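You operate a simulated robot arm through the tools that you are given. There is no shell and no other tool.

You are at the controls of a simulated two-armed robot. One attempt, no reset.

JOB
Crank the lagging seam to the top and lock the drum again.
Fine: the lock pin waits in its cup while you crank; keep off the drum as it turns.

Only the result counts: the job must be done as asked and must still hold three seconds after the hand-in. Knocking over, shifting, dropping, spilling or breaking anything else fails it.

ROBOT AND FRAMES
Two 7-joint arms with two-finger parallel grippers on one trunk, on a base that drives. Base frame: it is fixed to the floor where the robot stands at the start and does not move with it; the origin is under the middle of the robot, x ahead of it, y to its left, z up. Units: mm, degrees, N and s.
The left shoulder is at the start at [70, 163, 1020], the right one opposite. With the tool pointing down near the work surface each hand reaches from about 400 to 880 mm from the robot's upright axis, wherever it stands, measured 20 degrees to its own side. Places, roughly: lock pin [-1750, 3000, 750]; lock pin cup [-1600, 3300, 500]; lock socket [-1600, 3000, 700]; pulley crank [-1700, 2900, 600]. Payload 3.43 kg a hand.
The TCP of each hand is the grasp point between the finger pads, 34 mm short of the fingertips. In the tool frame z runs along the fingers and y along their closing line. Largest opening 128 mm; finger width 24, thickness 12; the body of the gripper, 48 by 130 mm, starts 96 mm behind the TCP.
Orientation is that of the tool frame in the base frame, as a unit quaternion [w, x, y, z]. With the fingers straight down and closing along the base's y, the tool's x points along the base's -x, its y along +y and its z along -z.

CONTROLS
- The arms move only by the tool arm_command. It takes "left_motion", "right_motion" or both (then of equal length, played together; a hand with none holds still); each is a list of rows, each a list of 3 entries, a list of its own where there are three numbers: the shift along the tool's x, y, z in mm, then the turn, a rotation vector about the tool's x, y, z in degrees, then the opening, from 0 (shut) to 1 (fully open). In form: [[[tx, ty, tz], [rx, ry, rz], fingers], ...]. A call has 1 to 20 rows; each row is the pose to reach, as a shift and turn from the pose commanded when the call began, along the tool's axes at that moment. Rows are played at 5 a second. More than 50 mm and 8.6 degrees between two rows, or a gripper value outside its range, and nothing of the call is played. Where a pose cannot be reached the arm comes as near as it can. A force on the tool above 50 N (or 10 N above the force at the start of the call, whichever is more), or a blocked arm, ends the call early, and 0.2 s more pass. Each finger travels about 153 mm/s and halts on what it meets, pressing with about 34 N; the grip force reading is that of the motor and also rises with nothing between the fingers. The clock runs only during rows and for 0.2 s after the last one: add rows that repeat a pose to give the fingers time. It gives the time, the measured TCP pose, the force on the tool (base axes), the opening and the grip force at its end, in the units of the frame above (readings bear some noise), with the torque about the TCP (base axes, N m) and any sound that the robot's microphone picked up.
- Cameras (640 x 400 px; columns grow to the right, rows downward): "scene" is now at [139.3, -2.3, 1253.6]; the picture's right is [-0.03, -1.00, 0.00], its down [-0.53, 0.02, -0.85] and it looks along [0.85, -0.02, -0.53] (base axes); focal length 280 px, centre (320, 200). "left" rides on the left gripper at [76, 11, -160] in its tool frame; the picture's right is [-0.15, 0.99, 0.00], its down [-0.88, -0.13, -0.46] and it looks along [-0.45, -0.07, 0.89] (tool axes); focal length 234 px, centre (320, 200). "right" rides on the right gripper at [76, -11, -160] in its tool frame; the picture's right is [0.15, 0.99, 0.00], its down [-0.88, 0.13, -0.46] and it looks along [-0.45, 0.07, 0.89] (tool axes); focal length 234 px, centre (320, 200). There is no depth. A picture from a camera that has moved, and an enlarged one, comes with that camera's place and axes in the base frame and with its lens.
- camera(camera): a new picture of that camera. It takes no simulated time.
- move_column(by): slides the trunk up (or, below 0, down) by that many mm; the arms and the scene camera ride with it, the base frame stays. It gives what a move gives, with no picture.
- steer(legs): drives the robot by 1 to 6 legs, each [ahead, left, turn to the left] in mm, mm and degrees, along the robot's own axes; the way and the turn of a leg run together, so that a leg with both is an arc; at most 1500 mm and 180 degrees a leg. The arms and the cameras ride along, it lands a little off, and it stops where it bumps. It gives what a move gives.
- aim_head(pan, tilt): turns the head with the scene camera to pan (to the left, within 86 degrees either way) and tilt (down, from -29 to 69), counted from straight ahead of the robot. It gives what a move gives.
- enlarge(camera, box): a new picture of the part [left, top, right, bottom] of that camera's present view, enlarged. It takes no simulated time.
- job_done(): hands the job in; it is judged then, once.

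Nothing tells you exact positions but the pictures and the camera data. Unless the task says otherwise, let go and move clear before handing in.

The tools are called by a JSON object that holds its "fn" and its "kwargs". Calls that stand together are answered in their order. arm_command: Moves the arms, as the interface text tells. Its arguments: {"type":"object","properties":{"left_motion":{"type":"array"},"right_motion":{"type":"array"}},"required":[]} The other tools are called the same way: move_column (by) slides the trunk up or down; steer (legs) drives the base; aim_head (pan, tilt) turns the head that bears the scene camera; camera (camera) takes a picture; enlarge (camera, box) takes an enlarged picture of a part of a camera's view; job_done () hands the job in.

At the start:

```text
t: 0.0
left_ee_pos: [601.3, 295.9, 991.8]
left_ee_rot: [0.0, -0.001, 1.0, 0.001]
left_force: [-0.7, -0.2, -0.2]
left_torque: [0.0, 0.02, 0.04]
left_gripper_width: 128.0
left_grasp_force: 0.0
right_ee_pos: [702.0, -246.2, 966.1]
right_ee_rot: [0.0, 0.0, 1.0, -0.001]
right_force: [-0.2, 0.3, 0.3]
right_torque: [0.01, 0.0, -0.04]
right_gripper_width: 127.8
right_grasp_force: 0.0
trunk travel left (down, up): [-500.0, 440.0]
robot x, y, heading: [-3.1, -2.6, 0.1]
head pan, tilt: [-1.7, 32.1]
```

scene: 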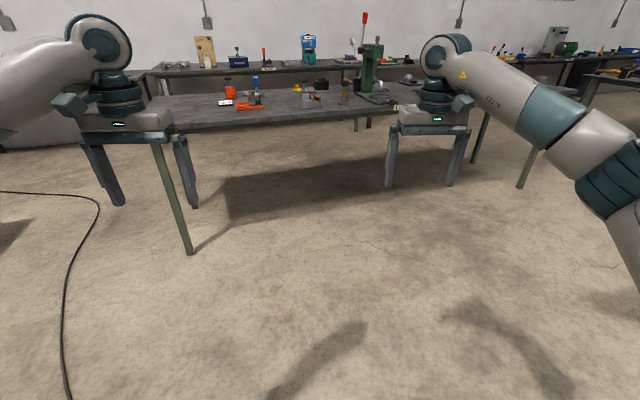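
right: 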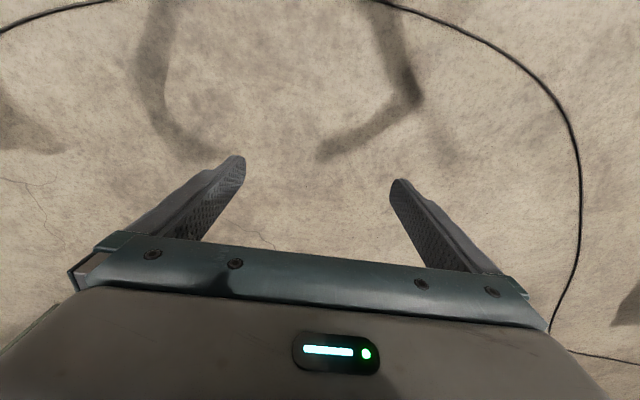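
left: 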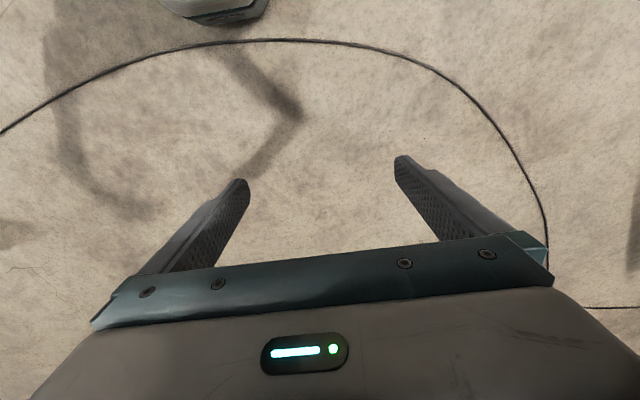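

The work lies behind me to the left, around [-1700, 3000]; nothing of it is visible yet. I turn the head left first to look at the way.

{"fn": "aim_head", "kwargs": {"pan": 86, "tilt": 15}}

{"fn": "camera", "kwargs": {"camera": "scene"}}

```text
t: 1.6
left_ee_pos: [600.0, 295.3, 993.2]
left_ee_rot: [0.0, -0.001, 1.0, 0.0]
left_force: [0.0, -1.0, 0.3]
left_torque: [-0.01, 0.01, 0.0]
left_gripper_width: 128.1
left_grasp_force: 0.1
right_ee_pos: [702.5, -246.6, 966.8]
right_ee_rot: [0.0, 0.0, 1.0, 0.001]
right_force: [-0.4, -0.3, 0.0]
right_torque: [0.02, -0.01, -0.02]
right_gripper_width: 128.2
right_grasp_force: 0.0
trunk travel left (down, up): [-500.0, 440.0]
robot x, y, heading: [0.3, 1.8, 0.5]
head pan, tilt: [85.9, 15.0]
```

```text
taken
camera scene: at [56.5, 93.5, 1281.1], right [1.0, -0.07, 0.0], down [-0.02, -0.26, -0.97], along [0.07, 0.96, -0.26], focal length 280 px, centre (320, 200)
```

scene: 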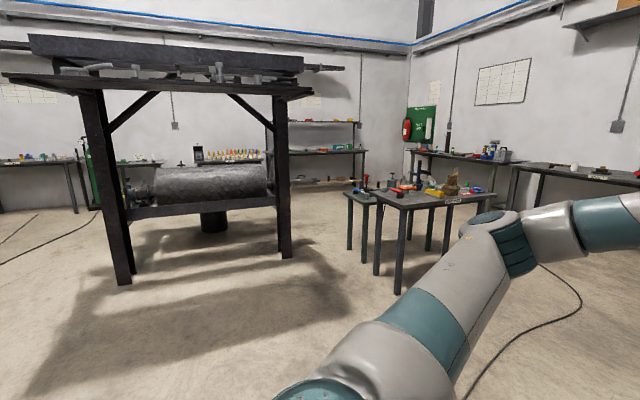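

A conveyor frame with the drum stands to the left of the view. I zoom in to find the crank, pin and cup.

{"fn": "enlarge", "kwargs": {"camera": "scene", "box": [60, 130, 300, 280]}}

{"fn": "enlarge", "kwargs": {"camera": "scene", "box": [90, 160, 170, 210]}}

```text
2.67 times, centred on (180, 205) of scene
camera zoom: at [56.5, 93.5, 1281.1], right [1.0, -0.07, 0.0], down [-0.02, -0.26, -0.97], along [0.07, 0.96, -0.26], focal length 748 px, centre (693, 187)
```

zoom: 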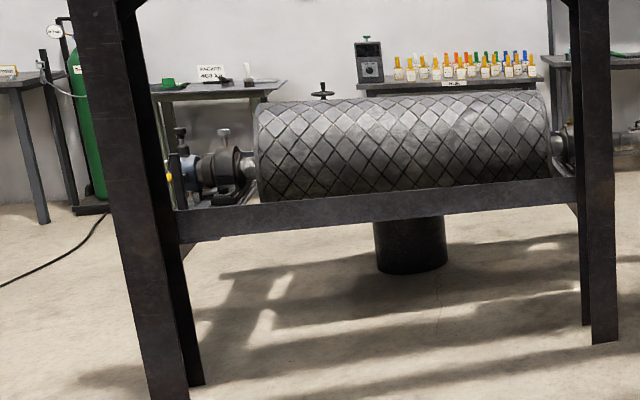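

```text
8.00 times, centred on (130, 185) of scene
camera zoom: at [56.5, 93.5, 1281.1], right [1.0, -0.07, 0.0], down [-0.02, -0.26, -0.97], along [0.07, 0.96, -0.26], focal length 2242 px, centre (1840, 320)
```

zoom: 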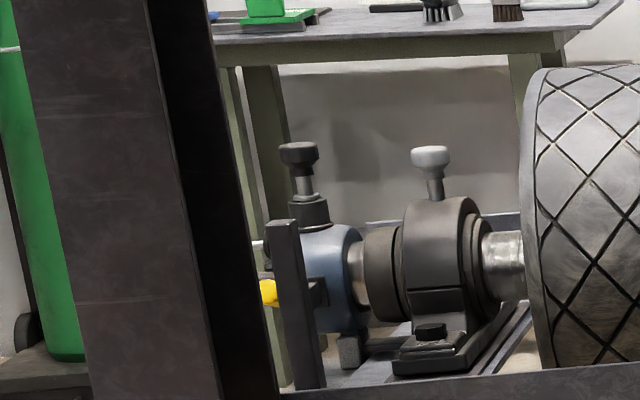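

The drum's crank end is at its left (−x) end, with a black knob on the blue housing and a yellow handle. I turn in place to the left and look before driving round to that end.

{"fn": "steer", "kwargs": {"legs": [[0, 0, 120]]}}

{"fn": "aim_head", "kwargs": {"pan": 0, "tilt": 20}}

{"fn": "camera", "kwargs": {"camera": "scene"}}

```text
t: 7.1
left_ee_pos: [-565.2, 358.7, 991.9]
left_ee_rot: [0.001, 0.873, -0.488, 0.0]
left_force: [0.2, -0.2, 0.2]
left_torque: [-0.01, 0.02, 0.01]
left_gripper_width: 128.3
left_grasp_force: 0.1
right_ee_pos: [-156.3, 727.5, 966.9]
right_ee_rot: [0.0, 0.873, -0.488, 0.001]
right_force: [0.1, 0.6, -0.2]
right_torque: [0.0, -0.02, -0.02]
right_gripper_width: 128.1
right_grasp_force: 0.0
trunk travel left (down, up): [-500.0, 440.0]
robot x, y, heading: [1.4, -1.4, 121.6]
head pan, tilt: [85.9, 15.0]
```

```text
t: 8.7
left_ee_pos: [-565.8, 357.4, 993.7]
left_ee_rot: [0.0, 0.873, -0.488, 0.0]
left_force: [-0.2, -0.3, 0.0]
left_torque: [-0.03, 0.01, 0.01]
left_gripper_width: 128.0
left_grasp_force: 0.1
right_ee_pos: [-156.2, 727.6, 966.6]
right_ee_rot: [0.0, 0.872, -0.489, 0.0]
right_force: [0.1, 1.2, -0.5]
right_torque: [0.01, 0.01, 0.04]
right_gripper_width: 128.1
right_grasp_force: 0.0
trunk travel left (down, up): [-500.0, 440.0]
robot x, y, heading: [1.9, -0.9, 121.6]
head pan, tilt: [0.0, 20.0]
```

```text
taken
camera scene: at [-75.7, 122.6, 1272.9], right [0.85, 0.52, 0.0], down [0.18, -0.29, -0.94], along [-0.49, 0.8, -0.34], focal length 280 px, centre (320, 200)
```

scene: 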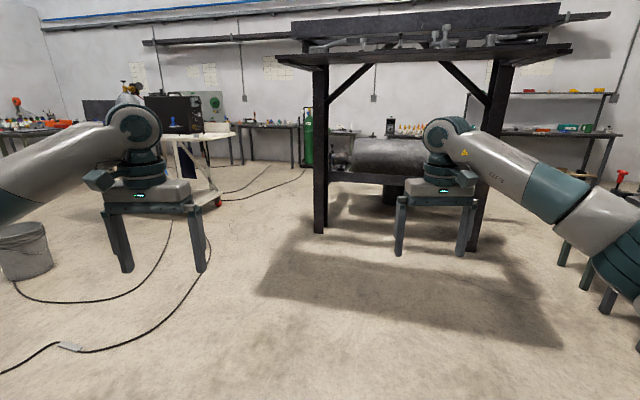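

The frame is turned about 17° about z; its near-left leg stands at about [-1431, 2296], a white cart near [-2950, 2260]. I drive part of the way through the clear floor between and look again.

{"fn": "steer", "kwargs": {"legs": [[914, 436, 0], [914, 436, 0]]}}

{"fn": "camera", "kwargs": {"camera": "scene"}}

```text
t: 18.8
left_ee_pos: [-2257.8, 1466.3, 991.6]
left_ee_rot: [0.0, 0.872, -0.489, 0.0]
left_force: [-0.1, 0.6, 0.1]
left_torque: [0.03, 0.0, 0.02]
left_gripper_width: 127.9
left_grasp_force: 0.0
right_ee_pos: [-1847.1, 1833.7, 966.5]
right_ee_rot: [0.0, 0.872, -0.49, 0.0]
right_force: [-0.6, 0.2, 0.5]
right_torque: [-0.01, -0.03, -0.02]
right_gripper_width: 128.1
right_grasp_force: 0.1
trunk travel left (down, up): [-500.0, 440.0]
robot x, y, heading: [-1691.4, 1108.4, 121.0]
head pan, tilt: [0.0, 20.0]
```

```text
taken
camera scene: at [-1768.4, 1229.3, 1272.9], right [0.85, 0.52, 0.0], down [0.18, -0.29, -0.94], along [-0.49, 0.8, -0.34], focal length 280 px, centre (320, 200)
```

scene: 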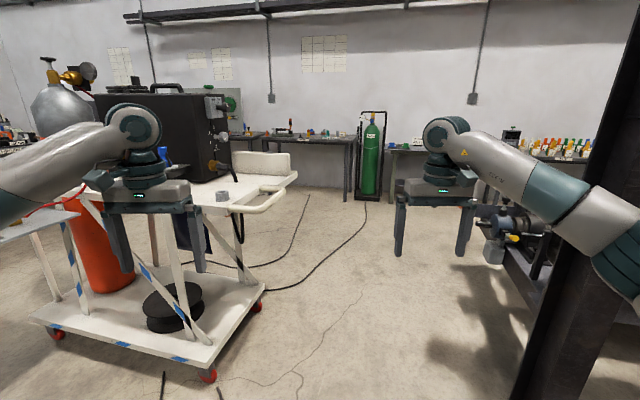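

The passage between the cart and the frame is clear. I zoom on the crank end from here and also look further right with the head.

{"fn": "aim_head", "kwargs": {"pan": -25, "tilt": 15}}

{"fn": "camera", "kwargs": {"camera": "scene"}}

{"fn": "enlarge", "kwargs": {"camera": "scene", "box": [300, 150, 460, 250]}}

```text
t: 19.6
left_ee_pos: [-2256.2, 1465.7, 992.7]
left_ee_rot: [0.0, 0.872, -0.49, 0.0]
left_force: [0.1, 0.4, -0.2]
left_torque: [0.0, -0.02, 0.01]
left_gripper_width: 128.0
left_grasp_force: 0.1
right_ee_pos: [-1847.3, 1834.7, 965.4]
right_ee_rot: [-0.001, 0.872, -0.49, 0.0]
right_force: [0.3, -0.1, -0.3]
right_torque: [0.02, -0.02, 0.02]
right_gripper_width: 127.9
right_grasp_force: 0.1
trunk travel left (down, up): [-500.0, 440.0]
robot x, y, heading: [-1688.2, 1103.1, 121.2]
head pan, tilt: [-25.0, 15.0]
```

```text
taken
camera scene: at [-1730.1, 1242.4, 1281.1], right [0.99, 0.11, 0.0], down [0.03, -0.26, -0.97], along [-0.11, 0.96, -0.26], focal length 280 px, centre (320, 200)
```

scene: 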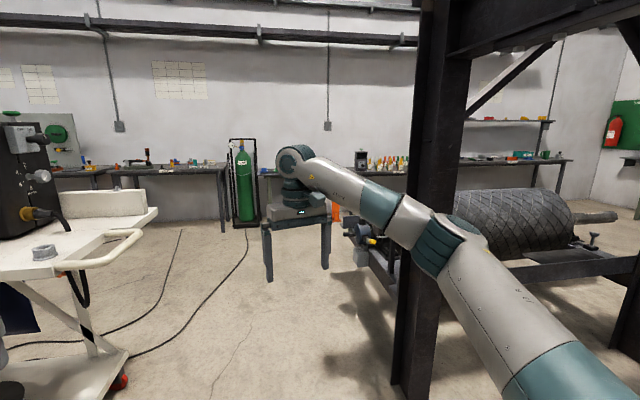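

```text
4.00 times, centred on (380, 200) of scene
camera zoom: at [-1730.1, 1242.4, 1281.1], right [0.99, 0.11, 0.0], down [0.03, -0.26, -0.97], along [-0.11, 0.96, -0.26], focal length 1121 px, centre (80, 200)
```

zoom: 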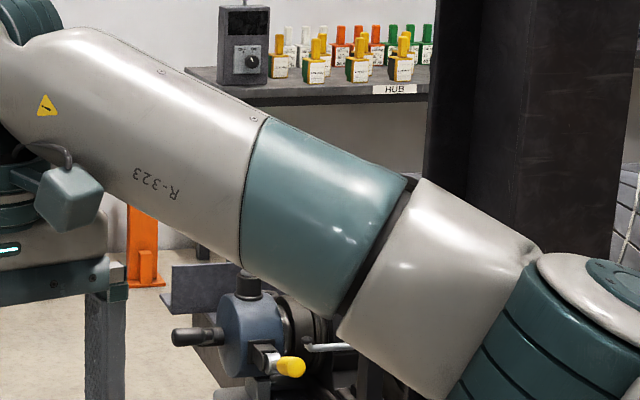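

The crank end shows a blue housing with a yellow lever, a black knob on top and a black handle toward −x. I turn to face along the drum axis (heading about 17°), then pull the hands back before slipping past the leg.

{"fn": "steer", "kwargs": {"legs": [[0, 0, -104]]}}

{"fn": "arm_command", "kwargs": {"left_motion": [[[40, 0, 0], [0, 0, 0], 1], [[80, 0, 0], [0, 0, 0], 1], [[120, 0, 0], [0, 0, 0], 1], [[160, 0, 0], [0, 0, 0], 1], [[180, 0, 0], [0, 0, 0], 1]], "right_motion": [[[50, 0, 0], [0, 0, 0], 1], [[100, 0, 0], [0, 0, 0], 1], [[150, 0, 0], [0, 0, 0], 1], [[200, 0, 0], [0, 0, 0], 1], [[250, 0, 0], [0, 0, 0], 1]]}}

```text
t: 24.4
left_ee_pos: [-1204.2, 1563.3, 992.6]
left_ee_rot: [0.0, -0.148, 0.989, -0.001]
left_force: [0.1, -0.7, 0.6]
left_torque: [0.0, -0.03, -0.02]
left_gripper_width: 127.9
left_grasp_force: 0.1
right_ee_pos: [-950.5, 1075.1, 966.3]
right_ee_rot: [-0.001, -0.147, 0.989, -0.001]
right_force: [0.5, -0.8, 0.4]
right_torque: [-0.01, -0.02, 0.0]
right_gripper_width: 128.2
right_grasp_force: 0.1
trunk travel left (down, up): [-500.0, 440.0]
robot x, y, heading: [-1690.8, 1105.1, 16.9]
head pan, tilt: [-25.0, 15.0]
```

```text
t: 25.6
left_ee_pos: [-1379.2, 1510.9, 993.2]
left_ee_rot: [0.001, -0.148, 0.989, 0.0]
left_force: [-1.2, -0.5, -0.1]
left_torque: [-0.02, -0.07, 0.0]
left_gripper_width: 127.8
left_grasp_force: 0.0
right_ee_pos: [-1189.6, 1002.2, 967.8]
right_ee_rot: [0.0, -0.147, 0.989, 0.0]
right_force: [-1.5, -0.1, -1.0]
right_torque: [0.02, 0.02, 0.02]
right_gripper_width: 128.2
right_grasp_force: 0.2
trunk travel left (down, up): [-500.0, 440.0]
robot x, y, heading: [-1695.3, 1108.1, 17.0]
head pan, tilt: [-25.0, 15.0]
```

Hands are in. I back off and strafe left to a point before the leg, then look left and ahead.

{"fn": "steer", "kwargs": {"legs": [[-260, 350, 0], [0, 450, 0]]}}

{"fn": "aim_head", "kwargs": {"pan": 45, "tilt": 25}}

{"fn": "camera", "kwargs": {"camera": "scene"}}

```text
t: 30.6
left_ee_pos: [-1859.6, 2201.3, 992.7]
left_ee_rot: [0.001, -0.15, 0.989, 0.0]
left_force: [-0.3, 1.0, -0.3]
left_torque: [0.01, -0.01, 0.02]
left_gripper_width: 127.8
left_grasp_force: 0.1
right_ee_pos: [-1669.2, 1693.1, 967.6]
right_ee_rot: [0.001, -0.15, 0.989, 0.0]
right_force: [-0.4, 0.5, 0.7]
right_torque: [-0.02, -0.01, -0.02]
right_gripper_width: 128.1
right_grasp_force: 0.2
trunk travel left (down, up): [-500.0, 440.0]
robot x, y, heading: [-2175.7, 1794.6, 17.2]
head pan, tilt: [-25.0, 15.0]
```

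```text
t: 32.0
left_ee_pos: [-1859.0, 2199.3, 993.5]
left_ee_rot: [0.0, -0.15, 0.989, 0.0]
left_force: [-0.5, -0.2, 0.0]
left_torque: [-0.01, 0.01, -0.03]
left_gripper_width: 128.1
left_grasp_force: 0.1
right_ee_pos: [-1669.5, 1692.5, 967.1]
right_ee_rot: [0.0, -0.148, 0.989, -0.001]
right_force: [0.2, -0.1, 0.2]
right_torque: [-0.02, 0.0, -0.01]
right_gripper_width: 127.9
right_grasp_force: 0.1
trunk travel left (down, up): [-500.0, 440.0]
robot x, y, heading: [-2172.2, 1793.8, 16.8]
head pan, tilt: [45.0, 25.0]
```

```text
taken
camera scene: at [-2083.0, 1892.0, 1264.9], right [0.88, -0.47, 0.0], down [-0.2, -0.37, -0.91], along [0.42, 0.8, -0.42], focal length 280 px, centre (320, 200)
```

scene: 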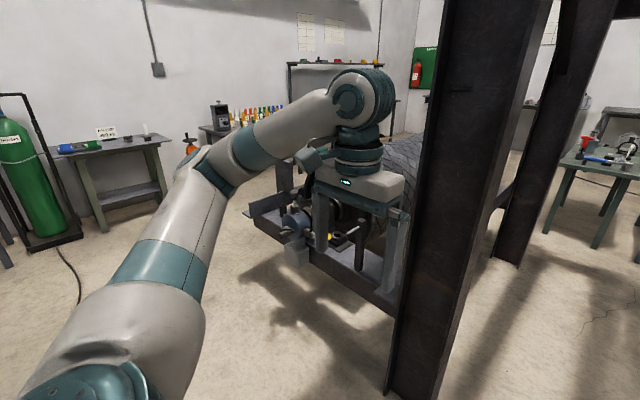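

The leg is clear of the hands by about 430 mm. Before strafing further I check the cart on the left.

{"fn": "aim_head", "kwargs": {"pan": 86, "tilt": 40}}

{"fn": "camera", "kwargs": {"camera": "scene"}}

```text
t: 33.1
left_ee_pos: [-1859.9, 2201.8, 993.0]
left_ee_rot: [0.0, -0.149, 0.989, 0.0]
left_force: [0.6, -1.0, 0.3]
left_torque: [-0.03, 0.0, -0.02]
left_gripper_width: 128.0
left_grasp_force: 0.0
right_ee_pos: [-1668.8, 1692.4, 967.0]
right_ee_rot: [0.0, -0.149, 0.989, -0.001]
right_force: [0.4, 0.4, 0.1]
right_torque: [-0.01, -0.03, 0.01]
right_gripper_width: 128.2
right_grasp_force: 0.0
trunk travel left (down, up): [-500.0, 440.0]
robot x, y, heading: [-2172.9, 1795.5, 17.0]
head pan, tilt: [85.9, 40.0]
```

```text
taken
camera scene: at [-2145.3, 1893.4, 1241.6], right [0.97, 0.23, 0.0], down [0.14, -0.63, -0.77], along [-0.17, 0.75, -0.64], focal length 280 px, centre (320, 200)
```

scene: 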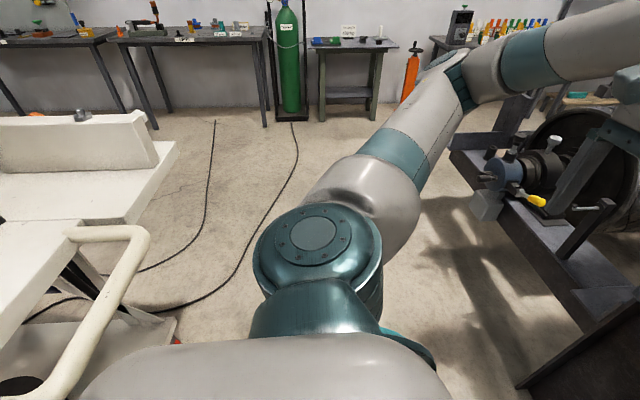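

The cart's handle and corner are at u≈−1800 along the drum axis; I shift ahead so that both the cart (behind) and the frame leg (ahead) are clear, and strafe on.

{"fn": "steer", "kwargs": {"legs": [[150, 150, 0], [0, 400, 0]]}}

{"fn": "aim_head", "kwargs": {"pan": 20, "tilt": 45}}

{"fn": "camera", "kwargs": {"camera": "scene"}}

```text
t: 36.8
left_ee_pos: [-1878.2, 2772.5, 993.2]
left_ee_rot: [0.0, -0.151, 0.989, 0.001]
left_force: [-1.0, 0.2, -0.1]
left_torque: [-0.05, 0.01, -0.01]
left_gripper_width: 128.3
left_grasp_force: 0.0
right_ee_pos: [-1687.0, 2264.5, 966.8]
right_ee_rot: [0.0, -0.15, 0.989, 0.0]
right_force: [-0.2, 1.0, -0.2]
right_torque: [0.0, -0.02, 0.01]
right_gripper_width: 128.1
right_grasp_force: 0.1
trunk travel left (down, up): [-500.0, 440.0]
robot x, y, heading: [-2189.5, 2366.6, 17.2]
head pan, tilt: [85.9, 40.0]
```

```text
t: 38.2
left_ee_pos: [-1878.4, 2772.4, 992.6]
left_ee_rot: [0.0, -0.151, 0.988, 0.0]
left_force: [-1.1, -0.2, 0.6]
left_torque: [0.01, 0.03, 0.0]
left_gripper_width: 128.0
left_grasp_force: 0.1
right_ee_pos: [-1686.8, 2264.3, 967.0]
right_ee_rot: [0.0, -0.15, 0.989, 0.0]
right_force: [0.4, -0.7, -0.3]
right_torque: [-0.02, -0.02, -0.01]
right_gripper_width: 128.0
right_grasp_force: 0.1
trunk travel left (down, up): [-500.0, 440.0]
robot x, y, heading: [-2189.3, 2366.3, 16.9]
head pan, tilt: [20.0, 45.0]
```

```text
taken
camera scene: at [-2079.6, 2429.8, 1234.3], right [0.61, -0.8, 0.0], down [-0.56, -0.43, -0.71], along [0.56, 0.43, -0.71], focal length 280 px, centre (320, 200)
```

scene: 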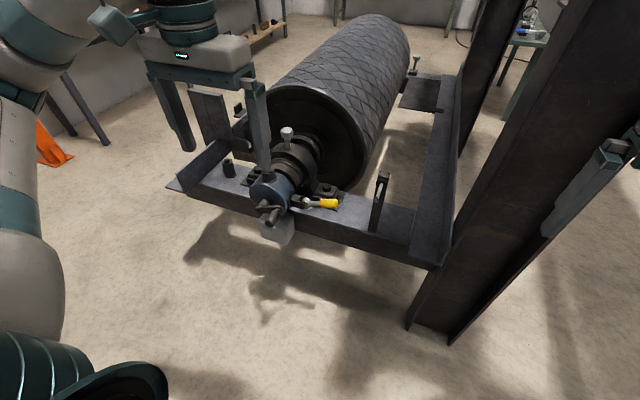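

{"fn": "enlarge", "kwargs": {"camera": "scene", "box": [170, 100, 410, 250]}}

{"fn": "camera", "kwargs": {"camera": "left"}}

```text
2.67 times, centred on (290, 175) of scene
camera zoom: at [-2079.6, 2429.8, 1234.3], right [0.61, -0.8, 0.0], down [-0.56, -0.43, -0.71], along [0.56, 0.43, -0.71], focal length 748 px, centre (400, 267)
```

zoom: 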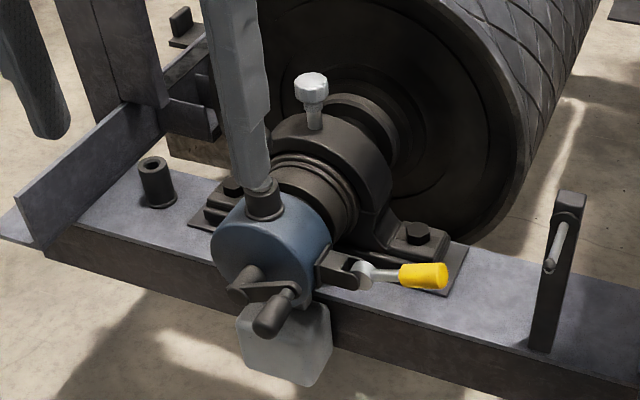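

```text
taken
camera left: at [-1954.9, 2760.5, 1152.1], right [-0.16, 0.99, 0.0], down [0.88, 0.14, 0.46], along [0.45, 0.07, -0.89], focal length 234 px, centre (320, 200)
```

left: 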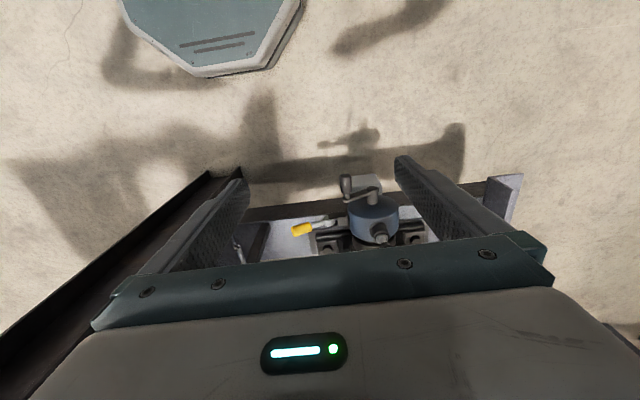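

I see the crank on the front of the blue housing, a yellow lever beside it, the black-knobbed lock pin on top (hidden behind my hand) and the empty cup on the beam at the left. I strafe a bit nearer and lift the view past my hand.

{"fn": "steer", "kwargs": {"legs": [[60, 230, 0]]}}

{"fn": "aim_head", "kwargs": {"pan": 5, "tilt": 45}}

{"fn": "camera", "kwargs": {"camera": "scene"}}

{"fn": "camera", "kwargs": {"camera": "left"}}

```text
t: 40.0
left_ee_pos: [-1890.0, 3008.9, 993.5]
left_ee_rot: [0.0, -0.15, 0.989, 0.001]
left_force: [-0.8, 0.4, -0.6]
left_torque: [-0.04, 0.0, 0.0]
left_gripper_width: 128.0
left_grasp_force: 0.0
right_ee_pos: [-1697.6, 2500.0, 967.5]
right_ee_rot: [0.001, -0.149, 0.989, 0.0]
right_force: [0.0, 1.0, 0.6]
right_torque: [0.02, 0.03, 0.01]
right_gripper_width: 127.7
right_grasp_force: 0.2
trunk travel left (down, up): [-500.0, 440.0]
robot x, y, heading: [-2201.3, 2599.4, 17.1]
head pan, tilt: [20.0, 45.0]
```

```text
t: 40.7
left_ee_pos: [-1888.3, 3007.3, 992.9]
left_ee_rot: [0.0, -0.15, 0.989, 0.0]
left_force: [0.2, -0.2, 0.2]
left_torque: [-0.02, 0.01, 0.03]
left_gripper_width: 128.1
left_grasp_force: 0.1
right_ee_pos: [-1697.7, 2498.7, 967.6]
right_ee_rot: [0.0, -0.149, 0.989, 0.0]
right_force: [-0.1, -0.2, 0.3]
right_torque: [-0.01, -0.01, 0.01]
right_gripper_width: 127.9
right_grasp_force: 0.0
trunk travel left (down, up): [-500.0, 440.0]
robot x, y, heading: [-2205.3, 2602.9, 17.5]
head pan, tilt: [5.0, 45.0]
```

```text
taken
camera scene: at [-2080.4, 2647.2, 1234.3], right [0.38, -0.93, 0.0], down [-0.65, -0.27, -0.71], along [0.65, 0.27, -0.71], focal length 280 px, centre (320, 200)
```

scene: 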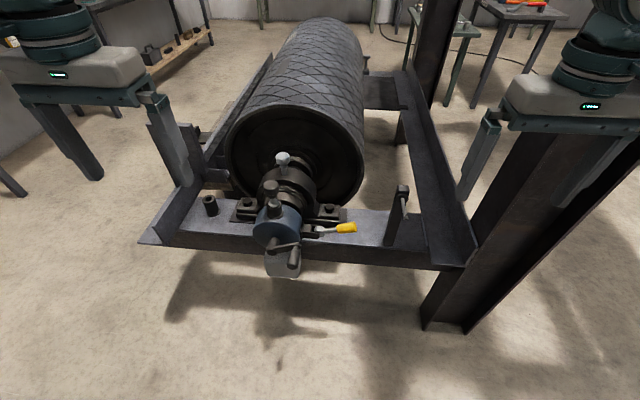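

```text
taken
camera left: at [-1966.0, 2996.2, 1152.2], right [-0.15, 0.99, 0.0], down [0.88, 0.14, 0.46], along [0.45, 0.07, -0.89], focal length 234 px, centre (320, 200)
```

left: 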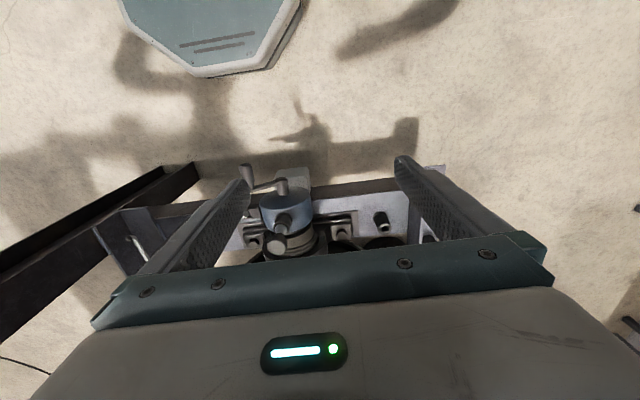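

{"fn": "enlarge", "kwargs": {"camera": "scene", "box": [190, 130, 366, 240]}}

{"fn": "enlarge", "kwargs": {"camera": "scene", "box": [230, 150, 358, 230]}}

{"fn": "enlarge", "kwargs": {"camera": "scene", "box": [216, 10, 376, 110]}}

{"fn": "enlarge", "kwargs": {"camera": "left", "box": [220, 150, 420, 275]}}

```text
3.64 times, centred on (278, 185) of scene
camera zoom: at [-2080.4, 2647.2, 1234.3], right [0.38, -0.93, 0.0], down [-0.65, -0.27, -0.71], along [0.65, 0.27, -0.71], focal length 1019 px, centre (473, 254)
```

zoom: 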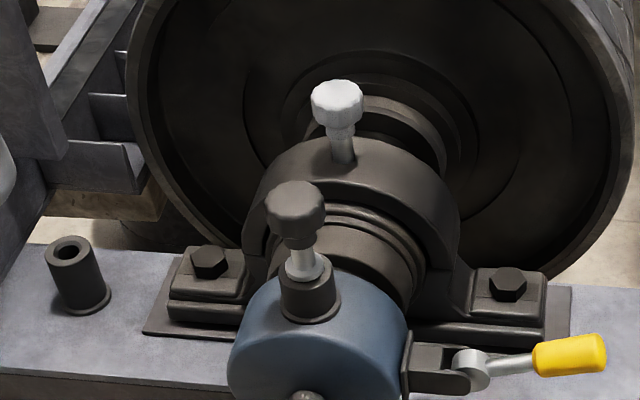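

```text
5.00 times, centred on (294, 190) of scene
camera zoom: at [-2080.4, 2647.2, 1234.3], right [0.38, -0.93, 0.0], down [-0.65, -0.27, -0.71], along [0.65, 0.27, -0.71], focal length 1402 px, centre (450, 250)
```

zoom: 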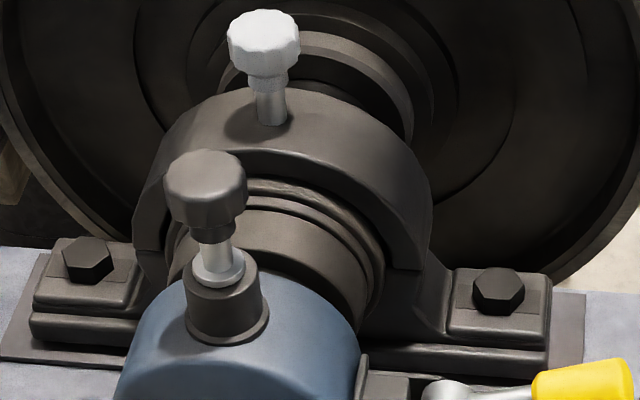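

```text
4.00 times, centred on (296, 60) of scene
camera zoom: at [-2080.4, 2647.2, 1234.3], right [0.38, -0.93, 0.0], down [-0.65, -0.27, -0.71], along [0.65, 0.27, -0.71], focal length 1121 px, centre (416, 760)
```

zoom: 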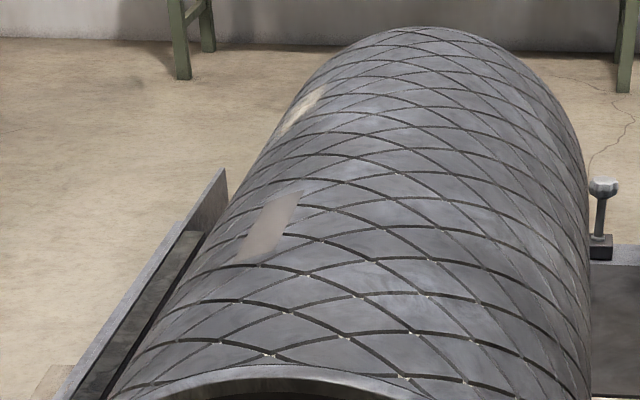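

```text
3.20 times, centred on (320, 212) of left
camera zoom: at [-1966.0, 2996.2, 1152.2], right [-0.15, 0.99, 0.0], down [0.88, 0.14, 0.46], along [0.45, 0.07, -0.89], focal length 749 px, centre (320, 160)
```

zoom: 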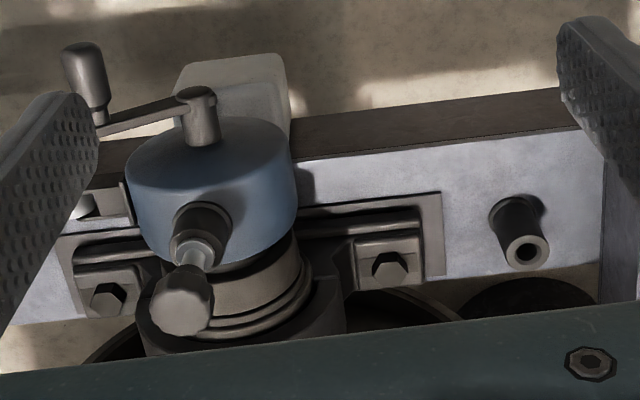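

Triangulated: lock-pin knob centre about [-1656, 2951, 766], socket top z≈705, cup top about [-1601, 3247, 566], crank handle about [-1748, 2852, 645]. I lower the trunk and sidle into a stand that serves the pin and the cup.

{"fn": "move_column", "kwargs": {"by": -120}}

{"fn": "steer", "kwargs": {"legs": [[30, 90, 0]]}}

{"fn": "camera", "kwargs": {"camera": "scene"}}

{"fn": "camera", "kwargs": {"camera": "left"}}

```text
t: 42.2
left_ee_pos: [-1890.4, 3007.2, 873.1]
left_ee_rot: [0.0, -0.15, 0.989, 0.0]
left_force: [1.1, 0.0, 0.3]
left_torque: [0.0, -0.03, 0.01]
left_gripper_width: 127.8
left_grasp_force: 0.1
right_ee_pos: [-1698.1, 2499.9, 847.7]
right_ee_rot: [0.0, -0.149, 0.989, -0.001]
right_force: [0.5, 0.4, -0.2]
right_torque: [0.0, -0.02, -0.03]
right_gripper_width: 127.9
right_grasp_force: 0.1
trunk travel left (down, up): [-380.0, 560.0]
robot x, y, heading: [-2200.1, 2600.2, 17.3]
head pan, tilt: [5.0, 45.0]
```

```text
t: 43.3
left_ee_pos: [-1887.2, 3102.6, 873.0]
left_ee_rot: [0.0, -0.15, 0.989, -0.001]
left_force: [-0.8, -0.2, 0.6]
left_torque: [-0.04, 0.02, -0.04]
left_gripper_width: 128.0
left_grasp_force: 0.2
right_ee_pos: [-1696.8, 2594.4, 848.1]
right_ee_rot: [0.0, -0.15, 0.989, 0.001]
right_force: [-0.7, 0.5, 0.2]
right_torque: [-0.04, 0.02, -0.02]
right_gripper_width: 127.8
right_grasp_force: 0.0
trunk travel left (down, up): [-380.0, 560.0]
robot x, y, heading: [-2201.6, 2698.3, 17.0]
head pan, tilt: [5.0, 45.0]
```

```text
taken
camera scene: at [-2078.3, 2742.7, 1114.2], right [0.38, -0.93, 0.0], down [-0.65, -0.27, -0.71], along [0.65, 0.27, -0.71], focal length 280 px, centre (320, 200)
```

scene: 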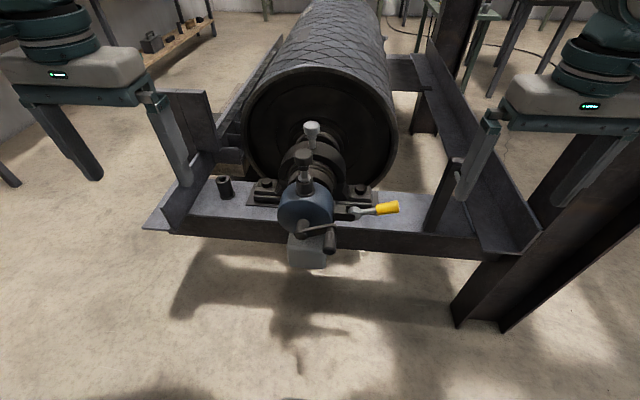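

```text
taken
camera left: at [-1963.9, 3091.6, 1031.6], right [-0.15, 0.99, 0.0], down [0.88, 0.14, 0.46], along [0.45, 0.07, -0.89], focal length 234 px, centre (320, 200)
```

left: 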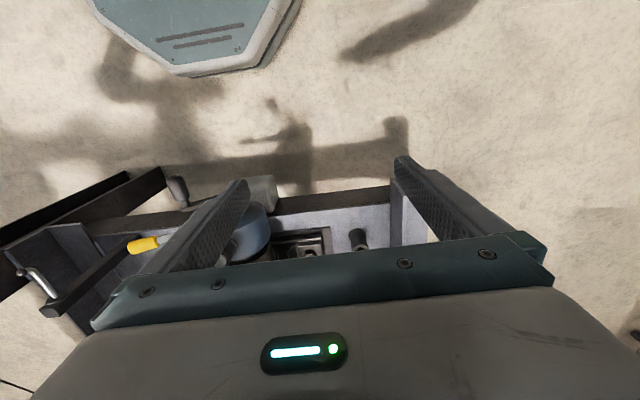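

{"fn": "enlarge", "kwargs": {"camera": "scene", "box": [240, 110, 416, 220]}}

{"fn": "enlarge", "kwargs": {"camera": "scene", "box": [264, 180, 360, 240]}}

{"fn": "enlarge", "kwargs": {"camera": "scene", "box": [200, 100, 328, 180]}}

```text
3.64 times, centred on (328, 165) of scene
camera zoom: at [-2078.3, 2742.7, 1114.2], right [0.38, -0.93, 0.0], down [-0.65, -0.27, -0.71], along [0.65, 0.27, -0.71], focal length 1019 px, centre (291, 327)
```

zoom: 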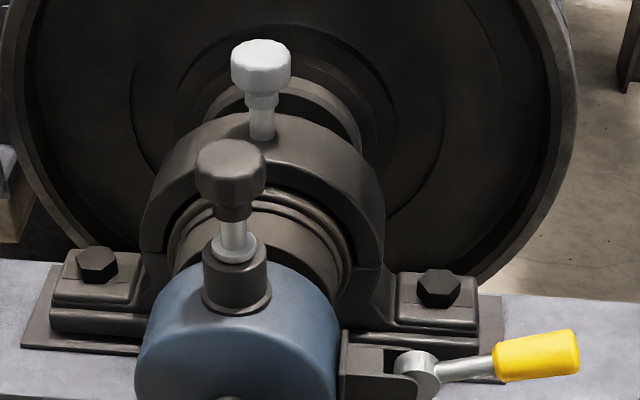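

```text
6.67 times, centred on (312, 210) of scene
camera zoom: at [-2078.3, 2742.7, 1114.2], right [0.38, -0.93, 0.0], down [-0.65, -0.27, -0.71], along [0.65, 0.27, -0.71], focal length 1869 px, centre (373, 133)
```

zoom: 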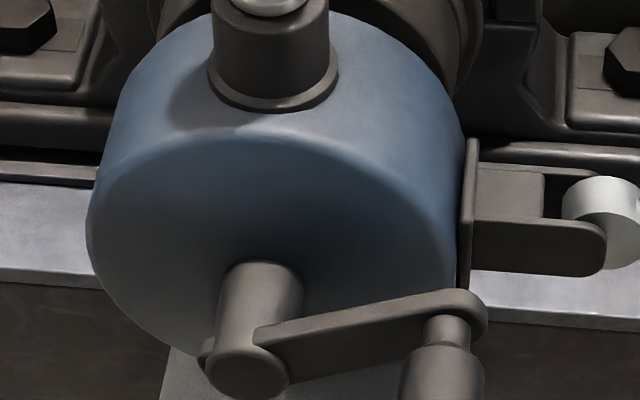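

```text
5.00 times, centred on (264, 140) of scene
camera zoom: at [-2078.3, 2742.7, 1114.2], right [0.38, -0.93, 0.0], down [-0.65, -0.27, -0.71], along [0.65, 0.27, -0.71], focal length 1402 px, centre (600, 500)
```

zoom: 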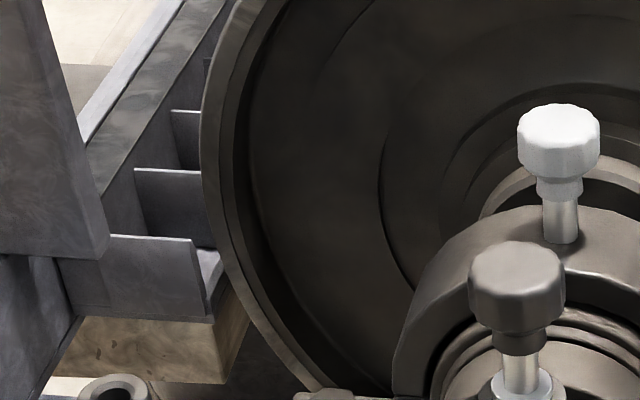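

The pin knob is confirmed at about [-1656, 2951, 767]. I move the left hand above it with fingers open and check before descending.

{"fn": "arm_command", "kwargs": {"left_motion": [[[-29, -35, 0], [0, 0, 0], 1], [[-58, -71, 0], [0, 0, 0], 1], [[-88, -107, 0], [0, 0, 0], 1], [[-117, -142, 0], [0, 0, 0], 1], [[-146, -178, 0], [0, 0, 0], 1], [[-175, -213, 0], [0, 0, 0], 1], [[-175, -213, 0], [0, 0, 0], 1]]}}

{"fn": "camera", "kwargs": {"camera": "left"}}

{"fn": "camera", "kwargs": {"camera": "scene"}}

```text
t: 44.9
left_ee_pos: [-1659.1, 2951.1, 874.3]
left_ee_rot: [0.0, -0.151, 0.989, 0.0]
left_force: [0.0, -0.3, -0.1]
left_torque: [0.03, 0.01, 0.0]
left_gripper_width: 128.3
left_grasp_force: 0.1
right_ee_pos: [-1697.0, 2595.5, 847.1]
right_ee_rot: [-0.001, -0.149, 0.989, 0.0]
right_force: [-0.1, 0.9, -0.4]
right_torque: [-0.01, -0.04, 0.03]
right_gripper_width: 128.1
right_grasp_force: 0.0
trunk travel left (down, up): [-380.0, 560.0]
robot x, y, heading: [-2202.9, 2695.8, 17.2]
head pan, tilt: [5.0, 45.0]
```

```text
taken
camera left: at [-1734.9, 2939.4, 1033.0], right [-0.15, 0.99, 0.0], down [0.88, 0.14, 0.46], along [0.45, 0.07, -0.89], focal length 234 px, centre (320, 200)
```

left: 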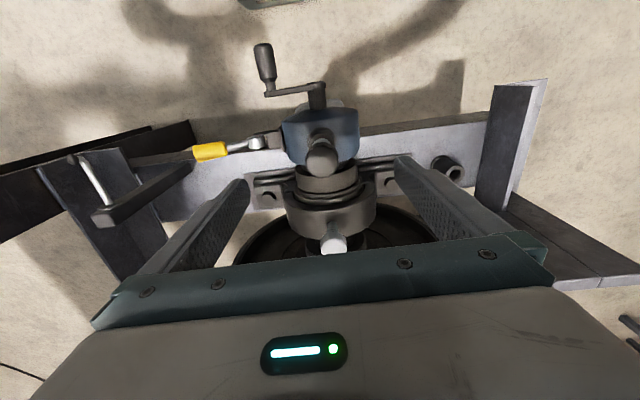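

```text
taken
camera scene: at [-2078.8, 2742.0, 1114.3], right [0.38, -0.93, 0.0], down [-0.65, -0.27, -0.71], along [0.65, 0.27, -0.71], focal length 280 px, centre (320, 200)
```

scene: 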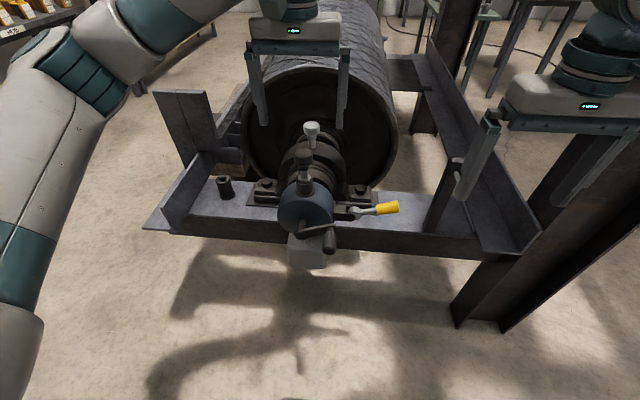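

The knob sits exactly under the hand. I descend to its middle and close.

{"fn": "arm_command", "kwargs": {"left_motion": [[[-2, 0, 30], [0, 0, 0], 1], [[-3, 0, 60], [0, 0, 0], 1], [[-3, 0, 85], [0, 0, 0], 1], [[-3, 0, 104], [0, 0, 0], 1], [[-3, 0, 104], [0, 0, 0], 1]]}}

{"fn": "camera", "kwargs": {"camera": "left"}}

{"fn": "enlarge", "kwargs": {"camera": "scene", "box": [240, 110, 400, 210]}}

```text
t: 46.1
left_ee_pos: [-1652.9, 2951.1, 769.0]
left_ee_rot: [0.0, -0.151, 0.989, 0.0]
left_force: [0.6, 0.6, 0.2]
left_torque: [-0.03, 0.01, 0.0]
left_gripper_width: 128.3
left_grasp_force: 0.1
right_ee_pos: [-1696.6, 2594.0, 846.8]
right_ee_rot: [0.0, -0.149, 0.989, 0.0]
right_force: [0.1, 0.3, 0.4]
right_torque: [0.0, 0.02, -0.02]
right_gripper_width: 128.1
right_grasp_force: 0.0
trunk travel left (down, up): [-380.0, 560.0]
robot x, y, heading: [-2197.1, 2694.2, 17.5]
head pan, tilt: [5.0, 45.0]
```

```text
taken
camera left: at [-1730.6, 2940.0, 928.1], right [-0.15, 0.99, 0.0], down [0.88, 0.14, 0.46], along [0.45, 0.07, -0.89], focal length 234 px, centre (320, 200)
```

left: 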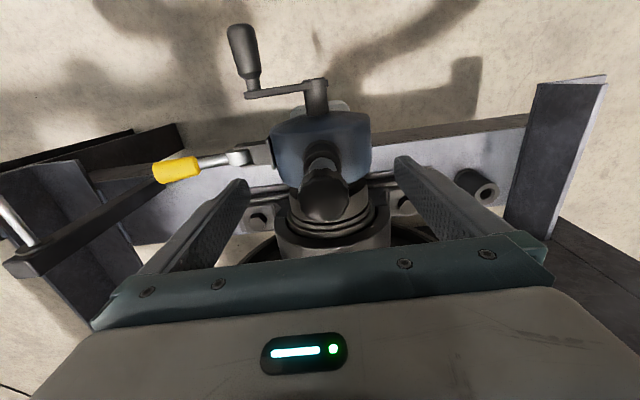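

```text
4.00 times, centred on (320, 160) of scene
camera zoom: at [-2078.4, 2741.4, 1114.3], right [0.38, -0.93, 0.0], down [-0.65, -0.27, -0.71], along [0.65, 0.27, -0.71], focal length 1121 px, centre (320, 360)
```

zoom: 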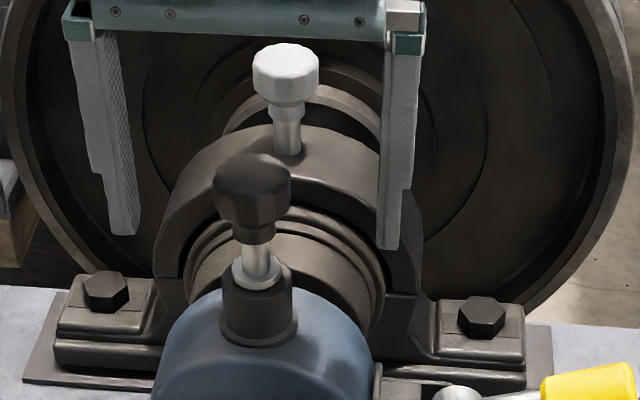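

The fingers straddle the knob. I close on it.

{"fn": "arm_command", "kwargs": {"left_motion": [[[0, 0, 0], [0, 0, 0], 0.6], [[0, 0, 0], [0, 0, 0], 0.35], [[0, 0, 0], [0, 0, 0], 0.2], [[0, 0, 0], [0, 0, 0], 0], [[0, 0, 0], [0, 0, 0], 0], [[0, 0, 0], [0, 0, 0], 0]]}}

```text
t: 47.5
left_ee_pos: [-1654.2, 2952.0, 768.9]
left_ee_rot: [0.0, -0.151, 0.989, 0.0]
left_force: [-0.7, 1.3, 1.1]
left_torque: [0.13, 0.0, 0.01]
left_gripper_width: 38.8
left_grasp_force: 34.0
right_ee_pos: [-1696.5, 2595.5, 848.4]
right_ee_rot: [0.001, -0.15, 0.989, 0.0]
right_force: [-0.5, 0.4, 0.6]
right_torque: [0.01, -0.01, 0.0]
right_gripper_width: 127.9
right_grasp_force: 0.0
trunk travel left (down, up): [-380.0, 560.0]
robot x, y, heading: [-2200.2, 2700.5, 17.4]
head pan, tilt: [5.0, 45.0]
```

Knob gripped (38.8 mm). I lift it straight up slowly.

{"fn": "arm_command", "kwargs": {"left_motion": [[[0, 0, -5], [0, 0, 0], 0], [[0, 0, -10], [0, 0, 0], 0], [[0, 0, -20], [0, 0, 0], 0], [[0, 0, -30], [0, 0, 0], 0], [[0, 0, -45], [0, 0, 0], 0], [[0, 0, -60], [0, 0, 0], 0], [[0, 0, -80], [0, 0, 0], 0], [[0, 0, -100], [0, 0, 0], 0], [[0, 0, -100], [0, 0, 0], 0]]}}

{"fn": "camera", "kwargs": {"camera": "scene"}}

{"fn": "enlarge", "kwargs": {"camera": "scene", "box": [240, 90, 400, 190]}}

```text
t: 49.5
left_ee_pos: [-1654.0, 2951.7, 869.6]
left_ee_rot: [-0.001, -0.15, 0.989, 0.0]
left_force: [0.1, 0.7, -1.3]
left_torque: [-0.01, 0.05, 0.04]
left_gripper_width: 38.9
left_grasp_force: 34.3
right_ee_pos: [-1696.2, 2594.9, 846.2]
right_ee_rot: [0.0, -0.15, 0.989, 0.0]
right_force: [-0.7, 0.2, 0.4]
right_torque: [0.02, -0.01, -0.01]
right_gripper_width: 127.8
right_grasp_force: 0.1
trunk travel left (down, up): [-380.0, 560.0]
robot x, y, heading: [-2199.6, 2694.8, 17.4]
head pan, tilt: [5.0, 45.0]
```

```text
taken
camera scene: at [-2078.0, 2741.6, 1114.2], right [0.38, -0.93, 0.0], down [-0.65, -0.27, -0.71], along [0.65, 0.27, -0.71], focal length 280 px, centre (320, 200)
```

scene: 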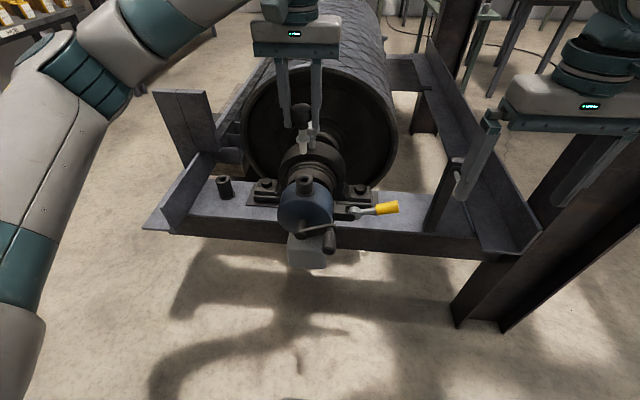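

```text
4.00 times, centred on (320, 140) of scene
camera zoom: at [-2078.0, 2741.6, 1114.2], right [0.38, -0.93, 0.0], down [-0.65, -0.27, -0.71], along [0.65, 0.27, -0.71], focal length 1121 px, centre (320, 440)
```

zoom: 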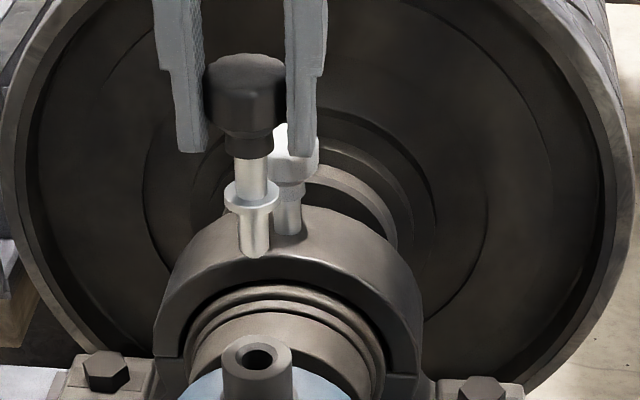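

The pin is free: knob, shank, flange and a short plug below it. I measure the cup better before carrying it across.

{"fn": "enlarge", "kwargs": {"camera": "scene", "box": [190, 160, 270, 210]}}

{"fn": "enlarge", "kwargs": {"camera": "left", "box": [400, 130, 520, 205]}}

```text
8.00 times, centred on (230, 185) of scene
camera zoom: at [-2078.0, 2741.6, 1114.2], right [0.38, -0.93, 0.0], down [-0.65, -0.27, -0.71], along [0.65, 0.27, -0.71], focal length 2242 px, centre (1040, 320)
```

zoom: 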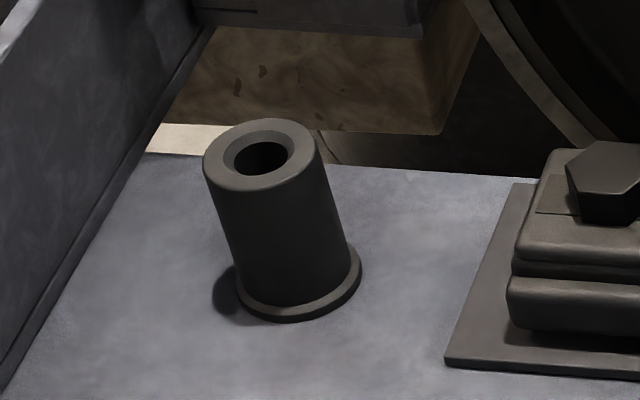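

```text
5.33 times, centred on (460, 168) of left
camera zoom: at [-1729.9, 2940.0, 1027.8], right [-0.15, 0.99, 0.0], down [0.88, 0.14, 0.45], along [0.45, 0.07, -0.89], focal length 1249 px, centre (-427, 373)
```

zoom: 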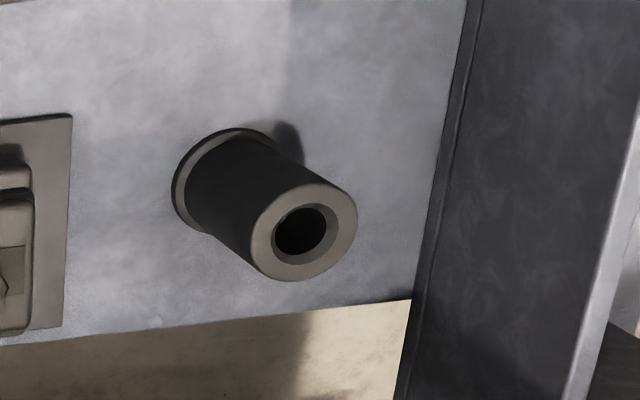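

Cup mouth is at about [-1598, 3252, 562] and upright. I carry the pin over it at the present height and check.

{"fn": "arm_command", "kwargs": {"left_motion": [[[-18, 34, 0], [0, 0, 0], 0], [[-36, 68, 0], [0, 0, 0], 0], [[-54, 101, 0], [0, 0, 0], 0], [[-71, 135, 0], [0, 0, 0], 0], [[-89, 169, 0], [0, 0, 0], 0], [[-107, 203, 0], [0, 0, 0], 0], [[-125, 236, 0], [0, 0, 0], 0], [[-143, 270, 0], [0, 0, 0], 0], [[-143, 270, 0], [0, 0, 0], 0]]}}

{"fn": "camera", "kwargs": {"camera": "left"}}

{"fn": "camera", "kwargs": {"camera": "scene"}}

```text
t: 51.5
left_ee_pos: [-1597.6, 3252.3, 870.7]
left_ee_rot: [0.0, -0.15, 0.989, 0.0]
left_force: [0.3, -0.9, -1.8]
left_torque: [-0.01, 0.01, -0.02]
left_gripper_width: 38.8
left_grasp_force: 34.0
right_ee_pos: [-1695.5, 2593.0, 847.0]
right_ee_rot: [0.0, -0.149, 0.989, 0.0]
right_force: [-1.0, 0.6, -0.4]
right_torque: [-0.01, -0.02, -0.02]
right_gripper_width: 128.2
right_grasp_force: 0.1
trunk travel left (down, up): [-380.0, 560.0]
robot x, y, heading: [-2201.6, 2696.6, 17.4]
head pan, tilt: [5.0, 45.0]
```

```text
taken
camera left: at [-1674.4, 3240.7, 1028.7], right [-0.15, 0.99, 0.0], down [0.88, 0.14, 0.46], along [0.45, 0.07, -0.89], focal length 234 px, centre (320, 200)
```

left: 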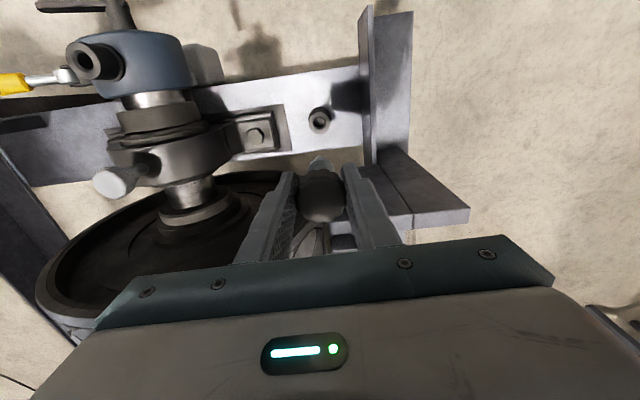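

```text
taken
camera scene: at [-2078.3, 2741.4, 1114.3], right [0.38, -0.93, 0.0], down [-0.65, -0.27, -0.71], along [0.65, 0.27, -0.71], focal length 280 px, centre (320, 200)
```

scene: 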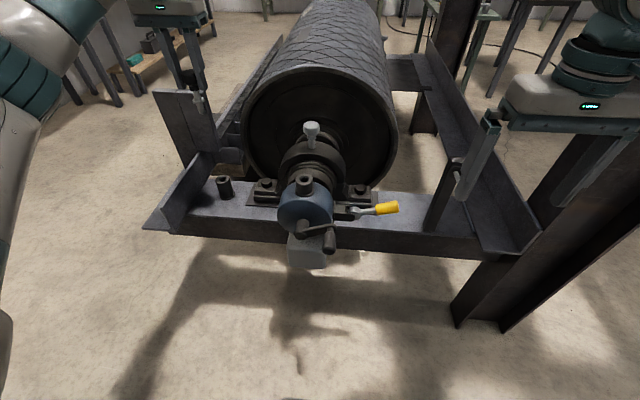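

{"fn": "enlarge", "kwargs": {"camera": "scene", "box": [130, 50, 290, 150]}}

{"fn": "enlarge", "kwargs": {"camera": "left", "box": [280, 80, 480, 205]}}

{"fn": "enlarge", "kwargs": {"camera": "left", "box": [280, 140, 480, 265]}}

```text
4.00 times, centred on (210, 100) of scene
camera zoom: at [-2078.3, 2741.4, 1114.3], right [0.38, -0.93, 0.0], down [-0.65, -0.27, -0.71], along [0.65, 0.27, -0.71], focal length 1121 px, centre (760, 600)
```

zoom: 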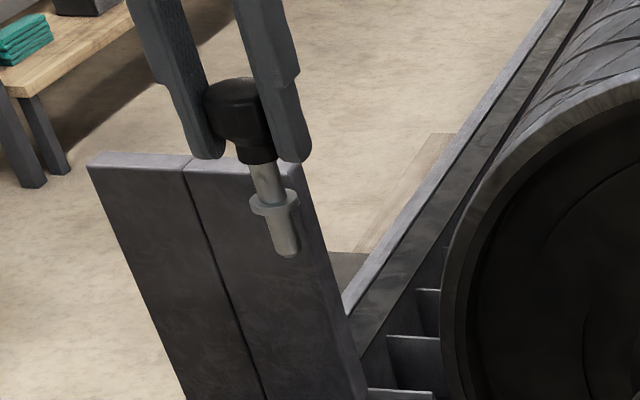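

```text
3.20 times, centred on (380, 142) of left
camera zoom: at [-1674.4, 3240.7, 1028.7], right [-0.15, 0.99, 0.0], down [0.88, 0.14, 0.46], along [0.45, 0.07, -0.89], focal length 749 px, centre (128, 384)
```

zoom: 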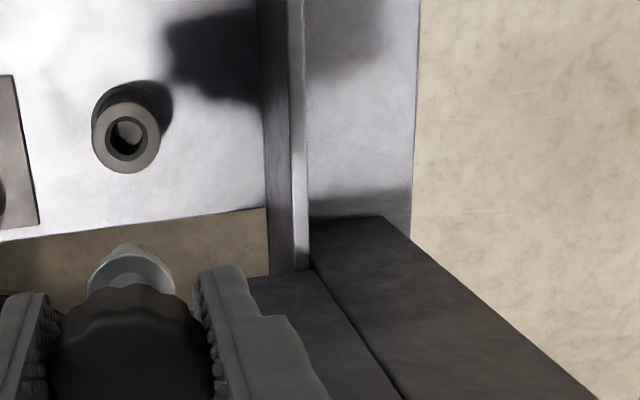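

```text
3.20 times, centred on (380, 202) of left
camera zoom: at [-1674.4, 3240.7, 1028.7], right [-0.15, 0.99, 0.0], down [0.88, 0.14, 0.46], along [0.45, 0.07, -0.89], focal length 749 px, centre (128, 192)
```

zoom: 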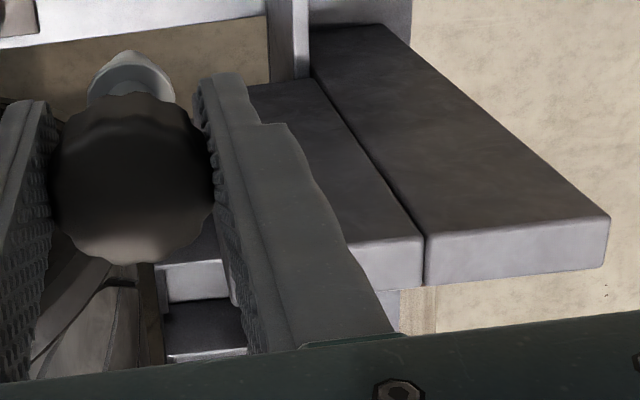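

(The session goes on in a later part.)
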